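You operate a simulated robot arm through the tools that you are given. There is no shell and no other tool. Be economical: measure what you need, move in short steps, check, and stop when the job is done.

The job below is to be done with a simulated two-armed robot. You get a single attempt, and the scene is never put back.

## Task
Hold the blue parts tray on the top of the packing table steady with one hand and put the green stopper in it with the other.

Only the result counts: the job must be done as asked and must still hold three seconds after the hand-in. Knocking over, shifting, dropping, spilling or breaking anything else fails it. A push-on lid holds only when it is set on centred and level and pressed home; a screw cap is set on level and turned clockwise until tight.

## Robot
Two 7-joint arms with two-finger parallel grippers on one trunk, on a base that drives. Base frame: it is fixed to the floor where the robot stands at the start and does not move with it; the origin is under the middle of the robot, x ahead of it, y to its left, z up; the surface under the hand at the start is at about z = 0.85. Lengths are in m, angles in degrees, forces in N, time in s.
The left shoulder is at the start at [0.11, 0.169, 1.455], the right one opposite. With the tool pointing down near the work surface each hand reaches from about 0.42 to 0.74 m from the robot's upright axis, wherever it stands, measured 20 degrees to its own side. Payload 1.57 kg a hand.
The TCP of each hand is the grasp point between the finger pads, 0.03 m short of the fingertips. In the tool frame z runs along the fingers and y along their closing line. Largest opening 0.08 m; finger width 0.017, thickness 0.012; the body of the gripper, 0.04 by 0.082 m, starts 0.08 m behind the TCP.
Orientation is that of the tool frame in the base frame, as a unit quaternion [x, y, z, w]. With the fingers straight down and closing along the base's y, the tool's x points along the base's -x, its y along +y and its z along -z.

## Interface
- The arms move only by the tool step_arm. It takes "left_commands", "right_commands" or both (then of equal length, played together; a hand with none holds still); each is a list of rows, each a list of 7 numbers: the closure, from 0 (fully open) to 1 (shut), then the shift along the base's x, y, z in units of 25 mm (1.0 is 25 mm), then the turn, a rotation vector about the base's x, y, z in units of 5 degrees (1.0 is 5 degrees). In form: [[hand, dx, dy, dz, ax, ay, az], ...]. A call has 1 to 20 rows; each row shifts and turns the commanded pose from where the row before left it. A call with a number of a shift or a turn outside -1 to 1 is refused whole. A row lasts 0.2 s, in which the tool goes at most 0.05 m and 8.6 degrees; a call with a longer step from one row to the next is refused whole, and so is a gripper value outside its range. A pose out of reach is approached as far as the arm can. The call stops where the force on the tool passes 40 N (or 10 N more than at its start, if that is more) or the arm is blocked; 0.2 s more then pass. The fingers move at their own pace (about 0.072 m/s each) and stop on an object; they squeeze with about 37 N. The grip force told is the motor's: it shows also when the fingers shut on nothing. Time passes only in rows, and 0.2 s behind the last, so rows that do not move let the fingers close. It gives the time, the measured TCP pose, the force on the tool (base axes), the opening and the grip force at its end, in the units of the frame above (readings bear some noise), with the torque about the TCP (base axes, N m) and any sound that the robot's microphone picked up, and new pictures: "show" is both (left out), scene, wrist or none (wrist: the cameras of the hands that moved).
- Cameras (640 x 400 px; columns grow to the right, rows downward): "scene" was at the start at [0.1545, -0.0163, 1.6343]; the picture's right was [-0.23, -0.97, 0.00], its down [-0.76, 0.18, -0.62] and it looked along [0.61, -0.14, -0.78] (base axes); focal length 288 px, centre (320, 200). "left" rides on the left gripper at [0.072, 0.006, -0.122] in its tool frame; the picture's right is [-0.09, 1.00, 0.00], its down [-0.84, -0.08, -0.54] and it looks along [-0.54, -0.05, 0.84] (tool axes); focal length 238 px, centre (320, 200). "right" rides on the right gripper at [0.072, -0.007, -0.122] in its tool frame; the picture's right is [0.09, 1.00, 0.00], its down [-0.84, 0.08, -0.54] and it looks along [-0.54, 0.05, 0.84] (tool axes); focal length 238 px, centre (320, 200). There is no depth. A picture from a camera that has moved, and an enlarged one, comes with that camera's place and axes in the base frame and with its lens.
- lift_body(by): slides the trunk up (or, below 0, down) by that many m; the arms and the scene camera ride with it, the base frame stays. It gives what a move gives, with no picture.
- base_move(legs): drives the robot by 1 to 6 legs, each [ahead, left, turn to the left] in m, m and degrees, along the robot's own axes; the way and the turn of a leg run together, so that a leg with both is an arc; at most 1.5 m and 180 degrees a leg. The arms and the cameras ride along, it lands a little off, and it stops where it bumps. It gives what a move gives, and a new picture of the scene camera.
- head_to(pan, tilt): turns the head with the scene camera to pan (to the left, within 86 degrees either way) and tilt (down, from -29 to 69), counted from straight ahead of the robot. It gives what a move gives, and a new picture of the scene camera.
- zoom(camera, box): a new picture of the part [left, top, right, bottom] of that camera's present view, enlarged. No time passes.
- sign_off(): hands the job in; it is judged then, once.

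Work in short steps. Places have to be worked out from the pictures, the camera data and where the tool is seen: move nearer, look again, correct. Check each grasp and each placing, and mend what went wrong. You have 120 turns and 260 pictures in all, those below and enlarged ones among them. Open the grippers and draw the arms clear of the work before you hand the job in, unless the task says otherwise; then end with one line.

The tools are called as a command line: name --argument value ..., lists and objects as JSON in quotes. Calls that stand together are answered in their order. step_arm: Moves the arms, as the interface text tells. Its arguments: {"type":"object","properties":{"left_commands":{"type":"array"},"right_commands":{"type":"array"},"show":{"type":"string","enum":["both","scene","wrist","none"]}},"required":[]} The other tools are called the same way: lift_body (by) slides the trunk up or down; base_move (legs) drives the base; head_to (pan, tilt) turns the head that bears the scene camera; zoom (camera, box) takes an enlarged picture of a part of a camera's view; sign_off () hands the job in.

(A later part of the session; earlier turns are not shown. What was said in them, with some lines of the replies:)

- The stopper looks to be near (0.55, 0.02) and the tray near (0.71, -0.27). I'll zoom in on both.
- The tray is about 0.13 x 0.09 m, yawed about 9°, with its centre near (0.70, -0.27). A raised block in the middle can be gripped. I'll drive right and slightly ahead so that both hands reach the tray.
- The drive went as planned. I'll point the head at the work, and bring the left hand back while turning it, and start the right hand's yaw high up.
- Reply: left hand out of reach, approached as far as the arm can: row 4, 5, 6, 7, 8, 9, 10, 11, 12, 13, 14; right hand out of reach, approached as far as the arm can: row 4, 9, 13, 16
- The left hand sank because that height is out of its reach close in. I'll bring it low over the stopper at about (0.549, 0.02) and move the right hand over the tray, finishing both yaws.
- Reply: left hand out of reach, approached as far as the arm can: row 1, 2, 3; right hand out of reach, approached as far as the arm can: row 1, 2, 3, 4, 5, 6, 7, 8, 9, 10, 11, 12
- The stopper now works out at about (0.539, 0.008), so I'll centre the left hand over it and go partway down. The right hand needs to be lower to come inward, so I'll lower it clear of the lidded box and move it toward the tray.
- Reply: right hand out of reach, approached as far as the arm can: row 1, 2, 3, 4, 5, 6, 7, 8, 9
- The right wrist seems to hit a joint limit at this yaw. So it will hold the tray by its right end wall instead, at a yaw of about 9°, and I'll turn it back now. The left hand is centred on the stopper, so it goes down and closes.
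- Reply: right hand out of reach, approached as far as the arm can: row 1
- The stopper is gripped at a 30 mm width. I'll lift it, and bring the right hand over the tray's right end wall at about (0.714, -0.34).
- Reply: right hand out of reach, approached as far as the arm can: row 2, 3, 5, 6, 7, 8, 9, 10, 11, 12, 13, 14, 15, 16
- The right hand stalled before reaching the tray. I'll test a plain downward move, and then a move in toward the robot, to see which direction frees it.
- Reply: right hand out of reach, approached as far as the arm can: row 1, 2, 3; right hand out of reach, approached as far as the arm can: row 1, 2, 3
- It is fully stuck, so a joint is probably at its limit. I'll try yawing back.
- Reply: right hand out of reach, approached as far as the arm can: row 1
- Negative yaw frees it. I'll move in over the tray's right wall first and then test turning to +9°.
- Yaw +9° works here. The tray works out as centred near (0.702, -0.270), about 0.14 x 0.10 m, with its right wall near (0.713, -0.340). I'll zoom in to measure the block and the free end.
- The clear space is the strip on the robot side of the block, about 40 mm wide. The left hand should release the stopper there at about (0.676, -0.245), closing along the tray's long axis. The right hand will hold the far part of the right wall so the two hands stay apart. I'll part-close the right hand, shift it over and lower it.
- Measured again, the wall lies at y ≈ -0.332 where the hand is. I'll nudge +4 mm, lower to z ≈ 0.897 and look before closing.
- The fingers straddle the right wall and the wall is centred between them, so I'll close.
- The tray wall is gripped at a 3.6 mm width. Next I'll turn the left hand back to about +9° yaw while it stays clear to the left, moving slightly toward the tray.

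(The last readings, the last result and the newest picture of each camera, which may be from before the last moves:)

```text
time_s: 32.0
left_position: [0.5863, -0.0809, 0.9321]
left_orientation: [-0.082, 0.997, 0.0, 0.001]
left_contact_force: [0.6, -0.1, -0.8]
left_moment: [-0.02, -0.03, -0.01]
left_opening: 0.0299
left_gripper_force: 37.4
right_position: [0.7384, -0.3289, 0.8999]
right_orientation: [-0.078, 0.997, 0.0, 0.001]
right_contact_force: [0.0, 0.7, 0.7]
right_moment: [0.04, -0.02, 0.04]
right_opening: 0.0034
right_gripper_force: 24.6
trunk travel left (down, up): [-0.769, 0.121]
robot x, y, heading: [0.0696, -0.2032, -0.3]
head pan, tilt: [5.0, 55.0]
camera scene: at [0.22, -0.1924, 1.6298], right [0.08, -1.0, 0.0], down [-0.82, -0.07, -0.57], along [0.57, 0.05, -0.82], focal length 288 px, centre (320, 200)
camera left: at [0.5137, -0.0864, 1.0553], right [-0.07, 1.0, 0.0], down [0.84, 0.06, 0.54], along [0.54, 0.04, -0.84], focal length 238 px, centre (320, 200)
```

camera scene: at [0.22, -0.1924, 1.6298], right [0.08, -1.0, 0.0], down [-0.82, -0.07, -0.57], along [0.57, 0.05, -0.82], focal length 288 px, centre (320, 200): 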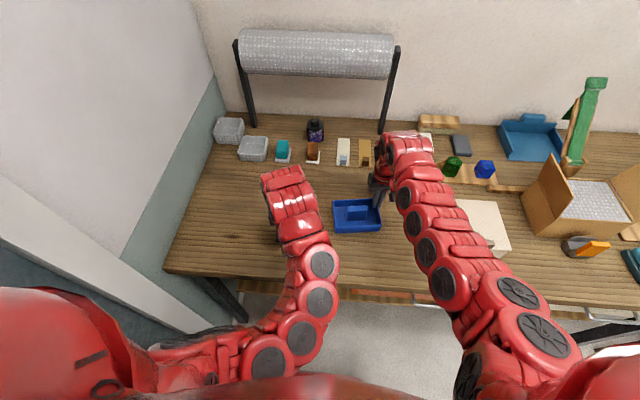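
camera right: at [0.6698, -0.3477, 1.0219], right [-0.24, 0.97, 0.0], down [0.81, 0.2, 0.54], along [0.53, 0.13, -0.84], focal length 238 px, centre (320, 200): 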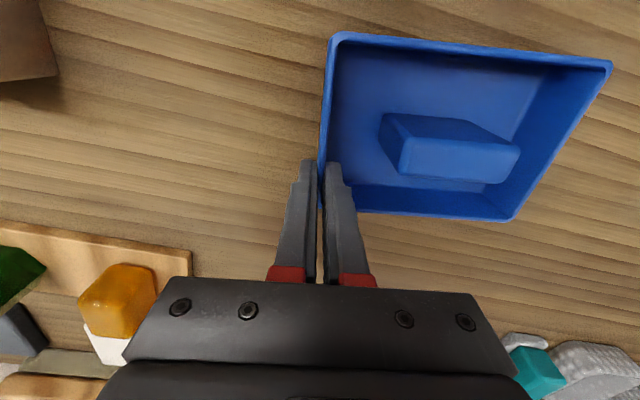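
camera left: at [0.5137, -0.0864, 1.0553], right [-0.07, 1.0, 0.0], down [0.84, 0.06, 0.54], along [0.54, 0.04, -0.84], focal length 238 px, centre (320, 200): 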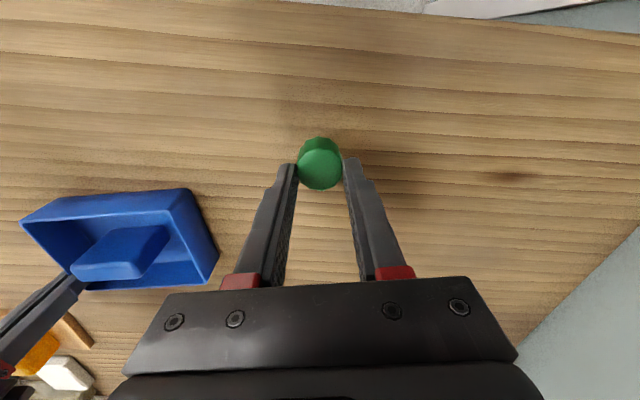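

The stopper is still held and the left yaw is +9°. I'll approach above the near strip of the tray, leaning the left hand's body about 10° to the left so its wrist clears the right wrist.

step_arm --left_commands '[[1, 0.34, -0.56, 0.2, -0.2, 0, 0], [1, 0.34, -0.56, 0.2, -0.2, 0, 0], [1, 0.34, -0.56, 0.2, -0.2, 0, 0], [1, 0.34, -0.56, 0.2, -0.2, 0, 0], [1, 0.34, -0.56, 0.2, -0.2, 0, 0], [1, 0.34, -0.56, 0, -0.2, 0, 0], [1, 0.34, -0.56, 0, -0.2, 0, 0], [1, 0.34, -0.56, 0, -0.2, 0, 0], [1, 0.34, -0.56, 0, -0.2, 0, 0], [1, 0.3, -0.56, 0, -0.2, 0, 0], [1, 0, 0, 0, 0, 0, 0]]'

zoom --camera "scene" --box '[280, 120, 440, 260]'

zoom --camera "right" --box '[240, 0, 640, 250]'

```text
time_s: 34.4
left_position: [0.6737, -0.22, 0.9551]
left_orientation: [-0.083, 0.993, -0.087, -0.007]
left_contact_force: [0.2, 0.7, 0.1]
left_moment: [0.0, -0.01, -0.01]
left_opening: 0.0303
left_gripper_force: 37.0
left hand out of reach, approached as far as the arm can: row 5
right_position: [0.7372, -0.3293, 0.8999]
right_orientation: [-0.078, 0.997, 0.001, 0.001]
right_contact_force: [0.7, 0.5, 0.9]
right_moment: [-0.01, -0.02, 0.0]
right_opening: 0.0033
right_gripper_force: 24.0
trunk travel left (down, up): [-0.769, 0.121]
robot x, y, heading: [0.0677, -0.2019, -0.5]
head pan, tilt: [5.0, 55.0]
camera scene: at [0.2201, -0.1924, 1.6298], right [0.08, -1.0, 0.0], down [-0.82, -0.07, -0.57], along [0.57, 0.05, -0.82], focal length 288 px, centre (320, 200)
camera left: at [0.5996, -0.2053, 1.0756], right [-0.07, 0.98, -0.17], down [0.84, 0.15, 0.52], along [0.54, -0.11, -0.83], focal length 238 px, centre (320, 200)
```

scene: 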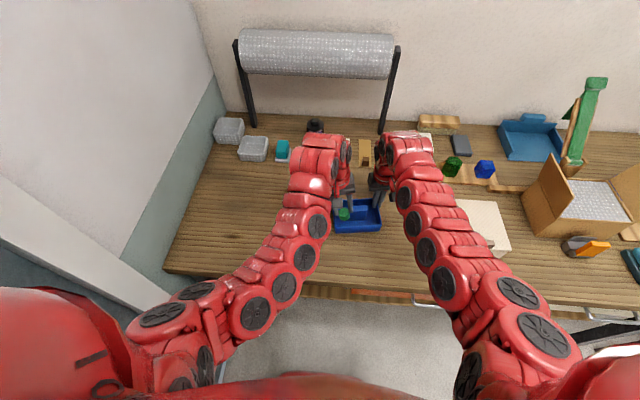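
left: 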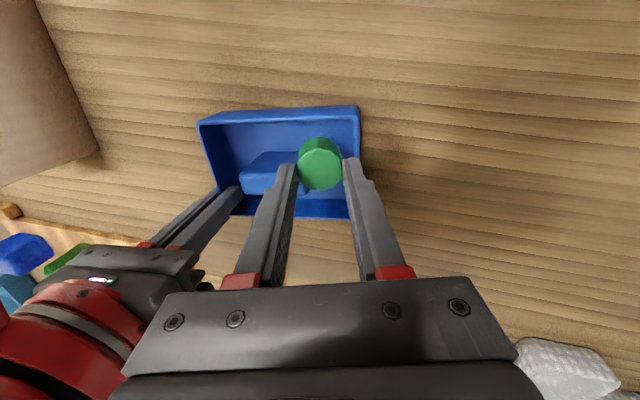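

```text
2.86 times, centred on (360, 190) of scene
camera zoom: at [0.2201, -0.1924, 1.6298], right [0.08, -1.0, 0.0], down [-0.82, -0.07, -0.57], along [0.57, 0.05, -0.82], focal length 823 px, centre (206, 229)
```

zoom: 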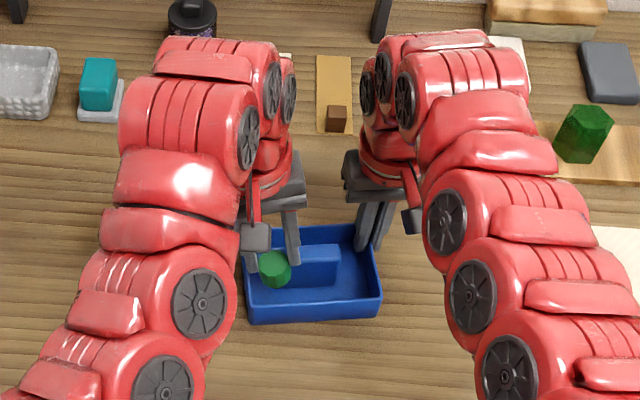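

```text
1.60 times, centred on (440, 125) of right
camera zoom: at [0.6699, -0.3476, 1.0218], right [-0.24, 0.97, 0.0], down [0.81, 0.2, 0.54], along [0.53, 0.13, -0.84], focal length 381 px, centre (128, 320)
```

zoom: 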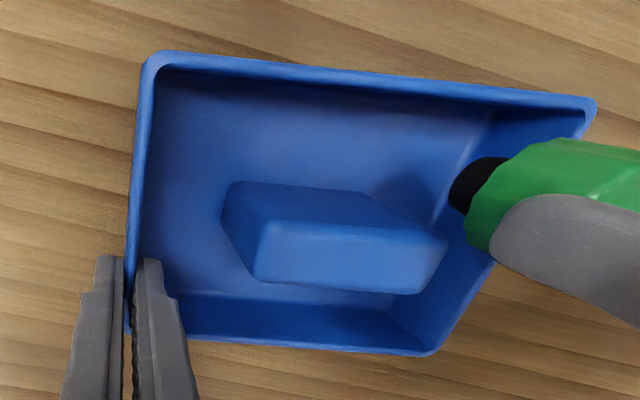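

The wrists have clearance. I'll move over to y ≈ -0.243 and descend partway, then check.

step_arm --left_commands '[[1, -0.06, -0.31, 0, 0, 0, 0], [1, -0.06, -0.31, 0, 0, 0, 0], [1, 0, -0.3, 0, 0, 0, 0], [1, 0, 0, -0.4, 0, 0, 0], [1, 0, 0, -0.5, 0, 0, 0], [1, 0, 0, -0.5, 0, 0, 0], [1, 0, 0, 0, 0, 0, 0]]' --show "wrist"

zoom --camera "right" --box '[240, 0, 640, 250]'

zoom --camera "scene" --box '[310, 165, 406, 245]'

```text
time_s: 36.0
left_position: [0.6701, -0.2445, 0.9198]
left_orientation: [-0.081, 0.993, -0.086, -0.006]
left_contact_force: [-0.1, 0.0, 0.4]
left_moment: [0.02, -0.01, 0.03]
left_opening: 0.0301
left_gripper_force: 37.1
right_position: [0.7381, -0.3298, 0.9009]
right_orientation: [-0.078, 0.997, 0.001, 0.001]
right_contact_force: [-1.3, 0.6, 0.4]
right_moment: [0.01, -0.08, 0.0]
right_opening: 0.0036
right_gripper_force: 24.2
trunk travel left (down, up): [-0.769, 0.121]
robot x, y, heading: [0.0671, -0.2014, -0.4]
head pan, tilt: [5.0, 55.0]
camera left: at [0.5966, -0.2293, 1.0412], right [-0.07, 0.98, -0.17], down [0.84, 0.15, 0.52], along [0.54, -0.11, -0.83], focal length 238 px, centre (320, 200)
```

left: 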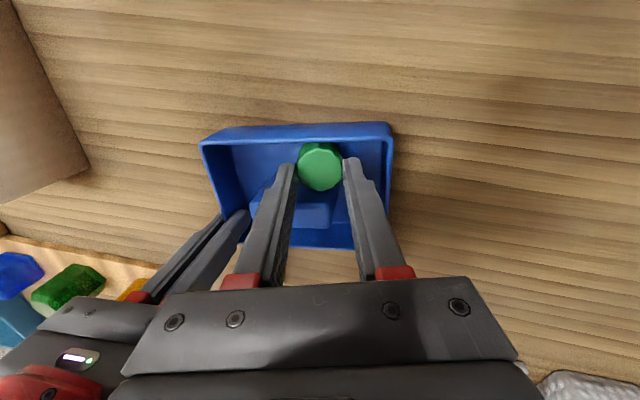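

```text
1.60 times, centred on (440, 125) of right
camera zoom: at [0.6697, -0.3476, 1.0218], right [-0.24, 0.97, 0.0], down [0.81, 0.2, 0.54], along [0.53, 0.13, -0.84], focal length 381 px, centre (128, 320)
```

zoom: 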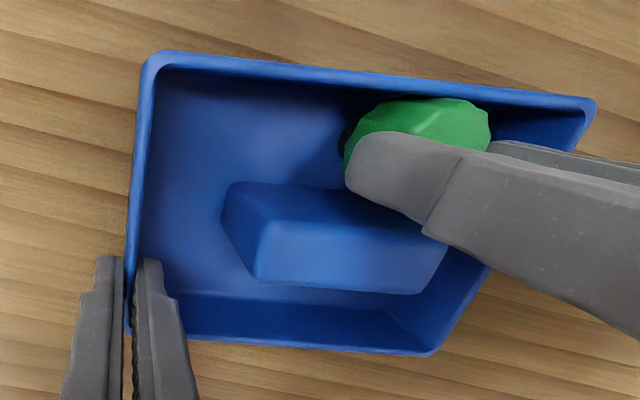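

```text
5.00 times, centred on (358, 205) of scene
camera zoom: at [0.22, -0.1924, 1.6298], right [0.08, -1.0, 0.0], down [-0.82, -0.07, -0.57], along [0.57, 0.05, -0.82], focal length 1440 px, centre (130, 175)
```

zoom: 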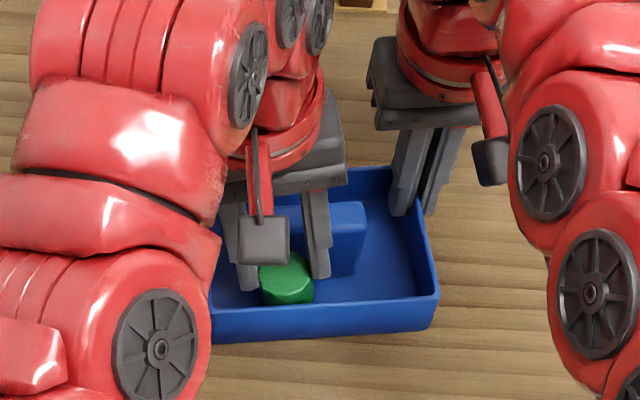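

The stopper is inside the rim, between the near wall and the block. I'll nudge +2 mm in x and descend gently.

step_arm --left_commands '[[1, 0.08, 0, -0.2, 0, 0, 0], [1, 0, 0, -0.2, 0, 0, 0], [1, 0, 0, -0.2, 0, 0, 0], [1, 0, 0, -0.2, 0, 0, 0], [1, 0, 0, 0, 0, 0, 0]]' --show "wrist"

zoom --camera "right" --box '[240, 0, 640, 250]'

```text
time_s: 37.2
left_position: [0.6707, -0.2452, 0.9024]
left_orientation: [-0.081, 0.993, -0.088, -0.006]
left_contact_force: [1.5, -8.4, 27.9]
left_moment: [-0.44, -0.05, 0.03]
left_opening: 0.0301
left_gripper_force: 37.0
right_position: [0.7369, -0.3295, 0.9008]
right_orientation: [-0.077, 0.997, 0.001, 0.0]
right_contact_force: [-0.2, 2.3, -9.8]
right_moment: [0.03, -0.29, -0.14]
right_opening: 0.0036
right_gripper_force: 24.6
trunk travel left (down, up): [-0.769, 0.121]
robot x, y, heading: [0.0659, -0.1956, -0.1]
head pan, tilt: [5.0, 55.0]
camera left: at [0.5982, -0.2292, 1.023], right [-0.07, 0.98, -0.17], down [0.84, 0.15, 0.53], along [0.54, -0.11, -0.83], focal length 238 px, centre (320, 200)
```

left: 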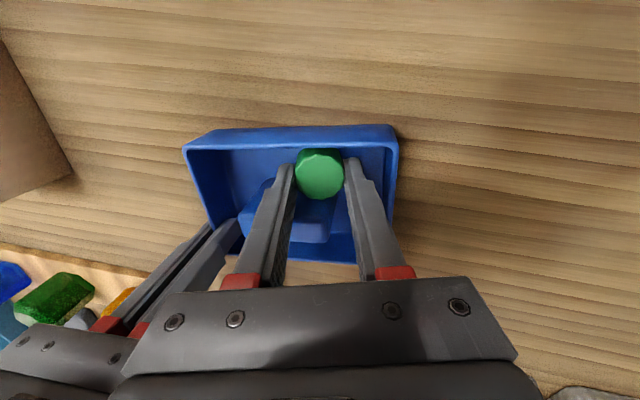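

```text
1.60 times, centred on (440, 125) of right
camera zoom: at [0.6685, -0.348, 1.0222], right [-0.24, 0.97, 0.0], down [0.81, 0.2, 0.54], along [0.53, 0.13, -0.84], focal length 381 px, centre (128, 320)
```

zoom: 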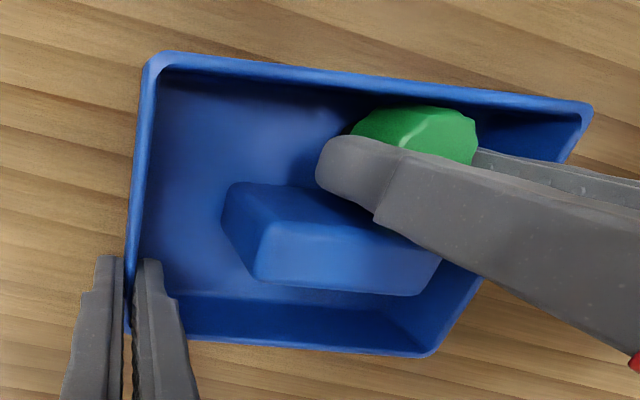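

The stopper is touching the tray floor (28 N). I'll ease up about 3 mm, level the hand a little and open part way.

step_arm --left_commands '[[1, 0, 0, 0.12, 0, 0, 0], [1, 0, 0, 0.04, 0.8, 0, 0], [1, 0, 0, 0, 0, 0, 0], [0.5, 0, 0, 0, 0, 0, 0], [0.5, 0, 0, 0, 0, 0, 0], [0.5, 0, 0, 0, 0, 0, 0]]' --show "wrist"

zoom --camera "right" --box '[240, 0, 640, 250]'

```text
time_s: 38.6
left_position: [0.6719, -0.2422, 0.9038]
left_orientation: [-0.081, 0.995, -0.052, -0.005]
left_contact_force: [0.6, 1.3, 0.0]
left_moment: [0.0, -0.03, -0.03]
left_opening: 0.0402
left_gripper_force: 0.1
right_position: [0.7386, -0.3302, 0.9001]
right_orientation: [-0.077, 0.997, 0.0, 0.002]
right_contact_force: [1.3, -0.2, 3.3]
right_moment: [-0.07, 0.25, -0.01]
right_opening: 0.0033
right_gripper_force: 24.2
trunk travel left (down, up): [-0.769, 0.121]
robot x, y, heading: [0.0685, -0.1983, -0.3]
head pan, tilt: [5.0, 55.0]
camera left: at [0.5989, -0.2364, 1.0265], right [-0.07, 0.99, -0.1], down [0.84, 0.12, 0.53], along [0.54, -0.05, -0.84], focal length 238 px, centre (320, 200)
```

left: 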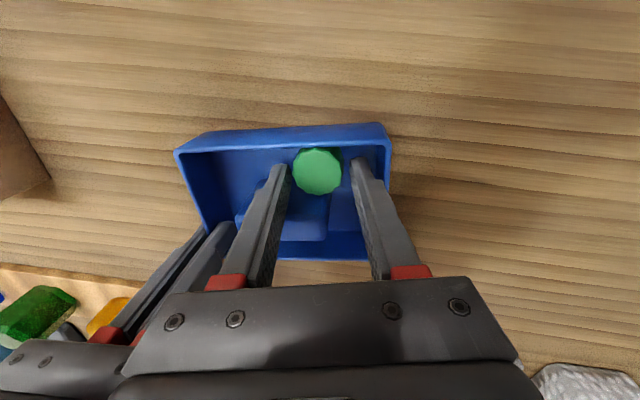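

```text
1.60 times, centred on (440, 125) of right
camera zoom: at [0.6699, -0.3478, 1.022], right [-0.24, 0.97, 0.0], down [0.81, 0.2, 0.54], along [0.53, 0.13, -0.84], focal length 381 px, centre (128, 320)
```

zoom: 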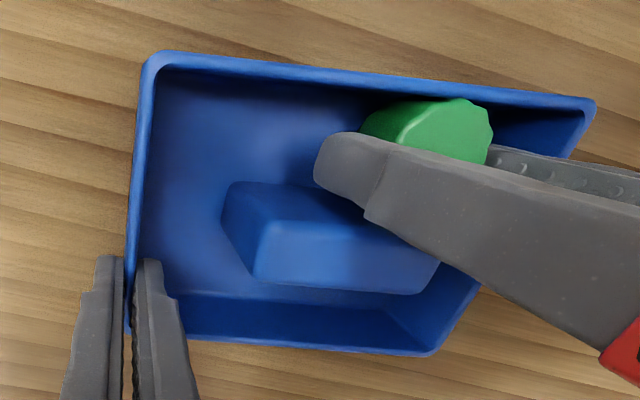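

The stopper is released and free of both fingers. I'll raise the left hand straight up and then draw it left and back.

step_arm --left_commands '[[0.5, 0, 0, 0.4, 0, 0, 0], [0.5, 0, 0, 0.6, 0, 0, 0], [0.5, 0, 0, 0.6, 0, 0, 0], [0.5, 0, 0, 0.6, 0, 0, 0], [0.4, 0, 0.5, 0, 0, 0, 0], [0.2, -0.3, 0.8, 0, 0, 0, 0], [0, -0.3, 0.8, 0, 0, 0, 0], [0, -0.3, 0.8, 0, 0, 0, 0], [0, -0.3, 0.8, 0, 0, 0, 0], [0, -0.3, 0.8, 0, 0, 0, 0], [0, -0.3, 0.8, 0, 0, 0, 0], [0, -0.3, 0.8, 0, 0, 0, 0]]' --show "scene"

zoom --camera "right" --box '[240, 0, 640, 250]'

zoom --camera "scene" --box '[310, 165, 406, 245]'

```text
time_s: 41.2
left_position: [0.6207, -0.0907, 0.9441]
left_orientation: [-0.082, 0.995, -0.052, -0.003]
left_contact_force: [-0.6, -1.2, 0.1]
left_moment: [0.01, -0.02, 0.03]
left_opening: 0.0798
left_gripper_force: 0.0
left hand out of reach, approached as far as the arm can: row 10, 11, 12
right_position: [0.7383, -0.33, 0.8994]
right_orientation: [-0.078, 0.997, 0.0, 0.001]
right_contact_force: [-1.5, -0.1, 2.2]
right_moment: [-0.03, 0.01, 0.01]
right_opening: 0.0034
right_gripper_force: 23.9
trunk travel left (down, up): [-0.769, 0.121]
robot x, y, heading: [0.067, -0.2002, -0.4]
head pan, tilt: [5.0, 55.0]
camera scene: at [0.2198, -0.1921, 1.6298], right [0.08, -1.0, 0.0], down [-0.82, -0.07, -0.57], along [0.57, 0.05, -0.82], focal length 288 px, centre (320, 200)
```

scene: 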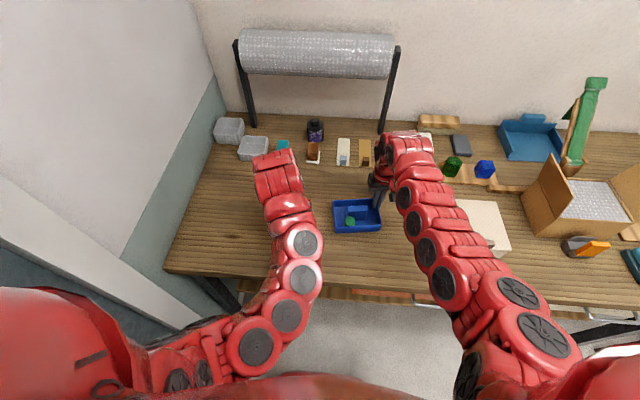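

```text
1.60 times, centred on (440, 125) of right
camera zoom: at [0.6696, -0.3475, 1.0219], right [-0.24, 0.97, 0.0], down [0.81, 0.21, 0.54], along [0.53, 0.13, -0.84], focal length 381 px, centre (128, 320)
```

zoom: 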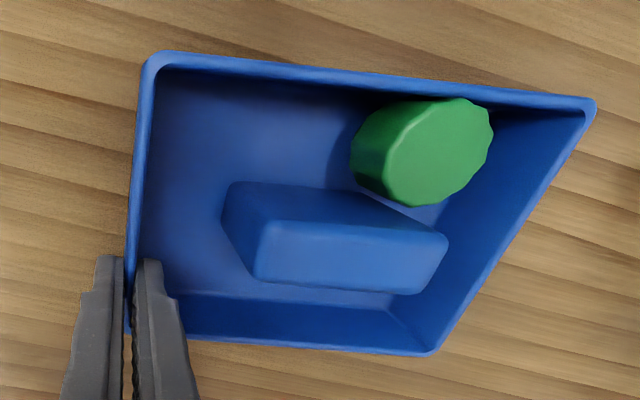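

```text
5.00 times, centred on (358, 205) of scene
camera zoom: at [0.2198, -0.1921, 1.6298], right [0.08, -1.0, 0.0], down [-0.82, -0.07, -0.57], along [0.57, 0.05, -0.82], focal length 1440 px, centre (130, 175)
```

zoom: 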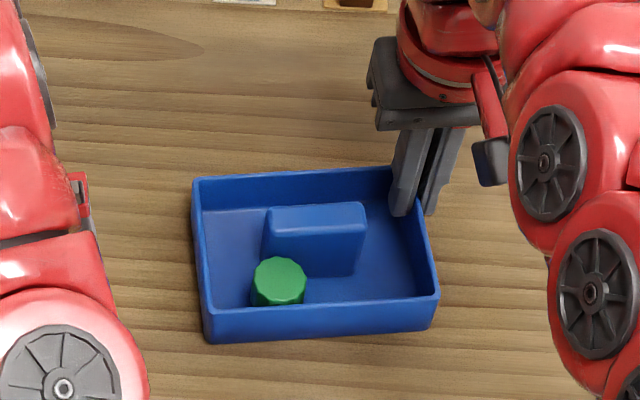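

The stopper sits flat in the tray. I'll open the right hand gently, raise it straight up and draw it clear, yawing negative to stay off its limit.

step_arm --right_commands '[[0.8, 0, 0, 0, 0, 0, 0], [0.6, 0, 0, 0, 0, 0, 0], [0.6, 0, 0, 0, 0, 0, 0], [0.6, 0, 0, 0.3, 0, 0, 0], [0.6, 0, 0, 0.6, 0, 0, 0], [0.6, 0, 0, 0.6, 0, 0, 0], [0.6, 0, 0, 0.6, 0, 0, 0], [0.6, 0, 0, 0.6, 0, 0, -1], [0.4, 0, 0, 0.6, 0, 0, -1], [0.2, 0, 0, 0.6, 0, 0, -1], [0, 0, 0, 0.6, 0, 0, -1], [0, 0, -0.5, 0.6, 0, 0, 0], [0, 0, -0.6, 0.6, 0, 0, 0], [0, 0, -0.6, 0.3, 0, 0, 0]]' --show "both"

zoom --camera "scene" --box '[310, 165, 406, 245]'

```text
time_s: 44.2
left_position: [0.6212, -0.0925, 0.9443]
left_orientation: [-0.08, 0.995, -0.051, -0.003]
left_contact_force: [0.3, 0.4, 0.7]
left_moment: [0.02, -0.01, 0.03]
left_opening: 0.0802
left_gripper_force: 0.0
right_position: [0.7385, -0.3718, 1.0477]
right_orientation: [0.097, 0.995, 0.001, 0.001]
right_contact_force: [-0.1, -0.7, 0.9]
right_moment: [-0.04, -0.02, 0.02]
right_opening: 0.08
right_gripper_force: 0.0
trunk travel left (down, up): [-0.769, 0.121]
robot x, y, heading: [0.0655, -0.1981, -0.5]
head pan, tilt: [5.0, 55.0]
camera scene: at [0.2201, -0.1928, 1.6298], right [0.08, -1.0, 0.0], down [-0.82, -0.07, -0.57], along [0.57, 0.05, -0.82], focal length 288 px, centre (320, 200)
camera right: at [0.6673, -0.3656, 1.1683], right [0.1, 0.99, 0.0], down [0.83, -0.09, 0.54], along [0.54, -0.05, -0.84], focal length 238 px, centre (320, 200)
```

scene: 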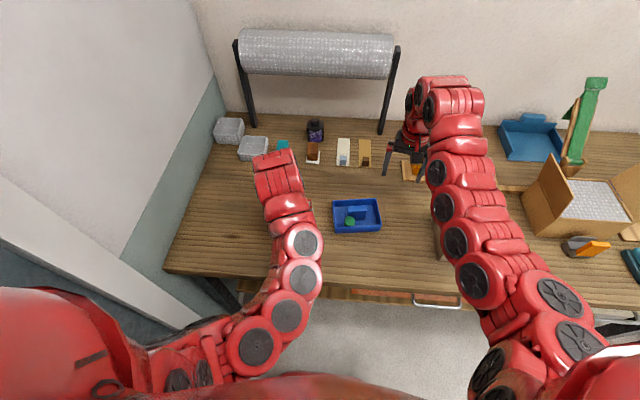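
right: 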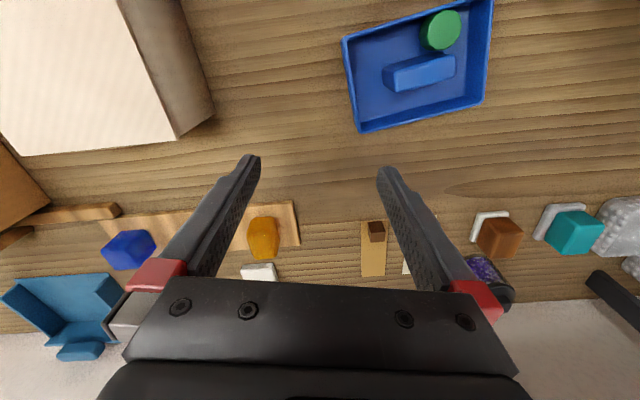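

```text
5.00 times, centred on (358, 205) of scene
camera zoom: at [0.2201, -0.1928, 1.6298], right [0.08, -1.0, 0.0], down [-0.82, -0.07, -0.57], along [0.57, 0.05, -0.82], focal length 1440 px, centre (130, 175)
```

zoom: 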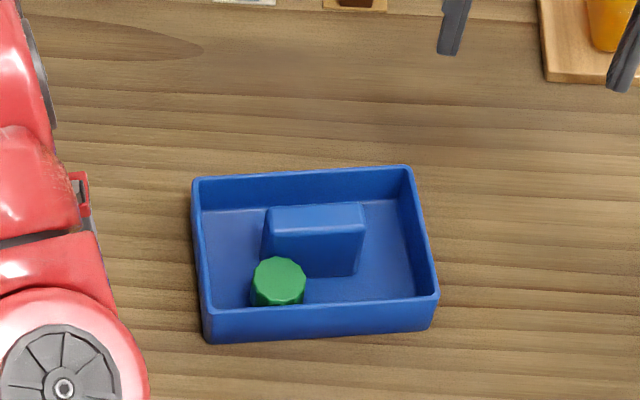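

The stopper rests in the tray, the tray stayed in place, and both hands are open and clear, so I'm handing in.

sign_off

```text
The job is handed in.
```

The green stopper is in the blue parts tray: the right hand held the tray by its right wall while the left hand set the stopper in, and both hands are now open and clear.
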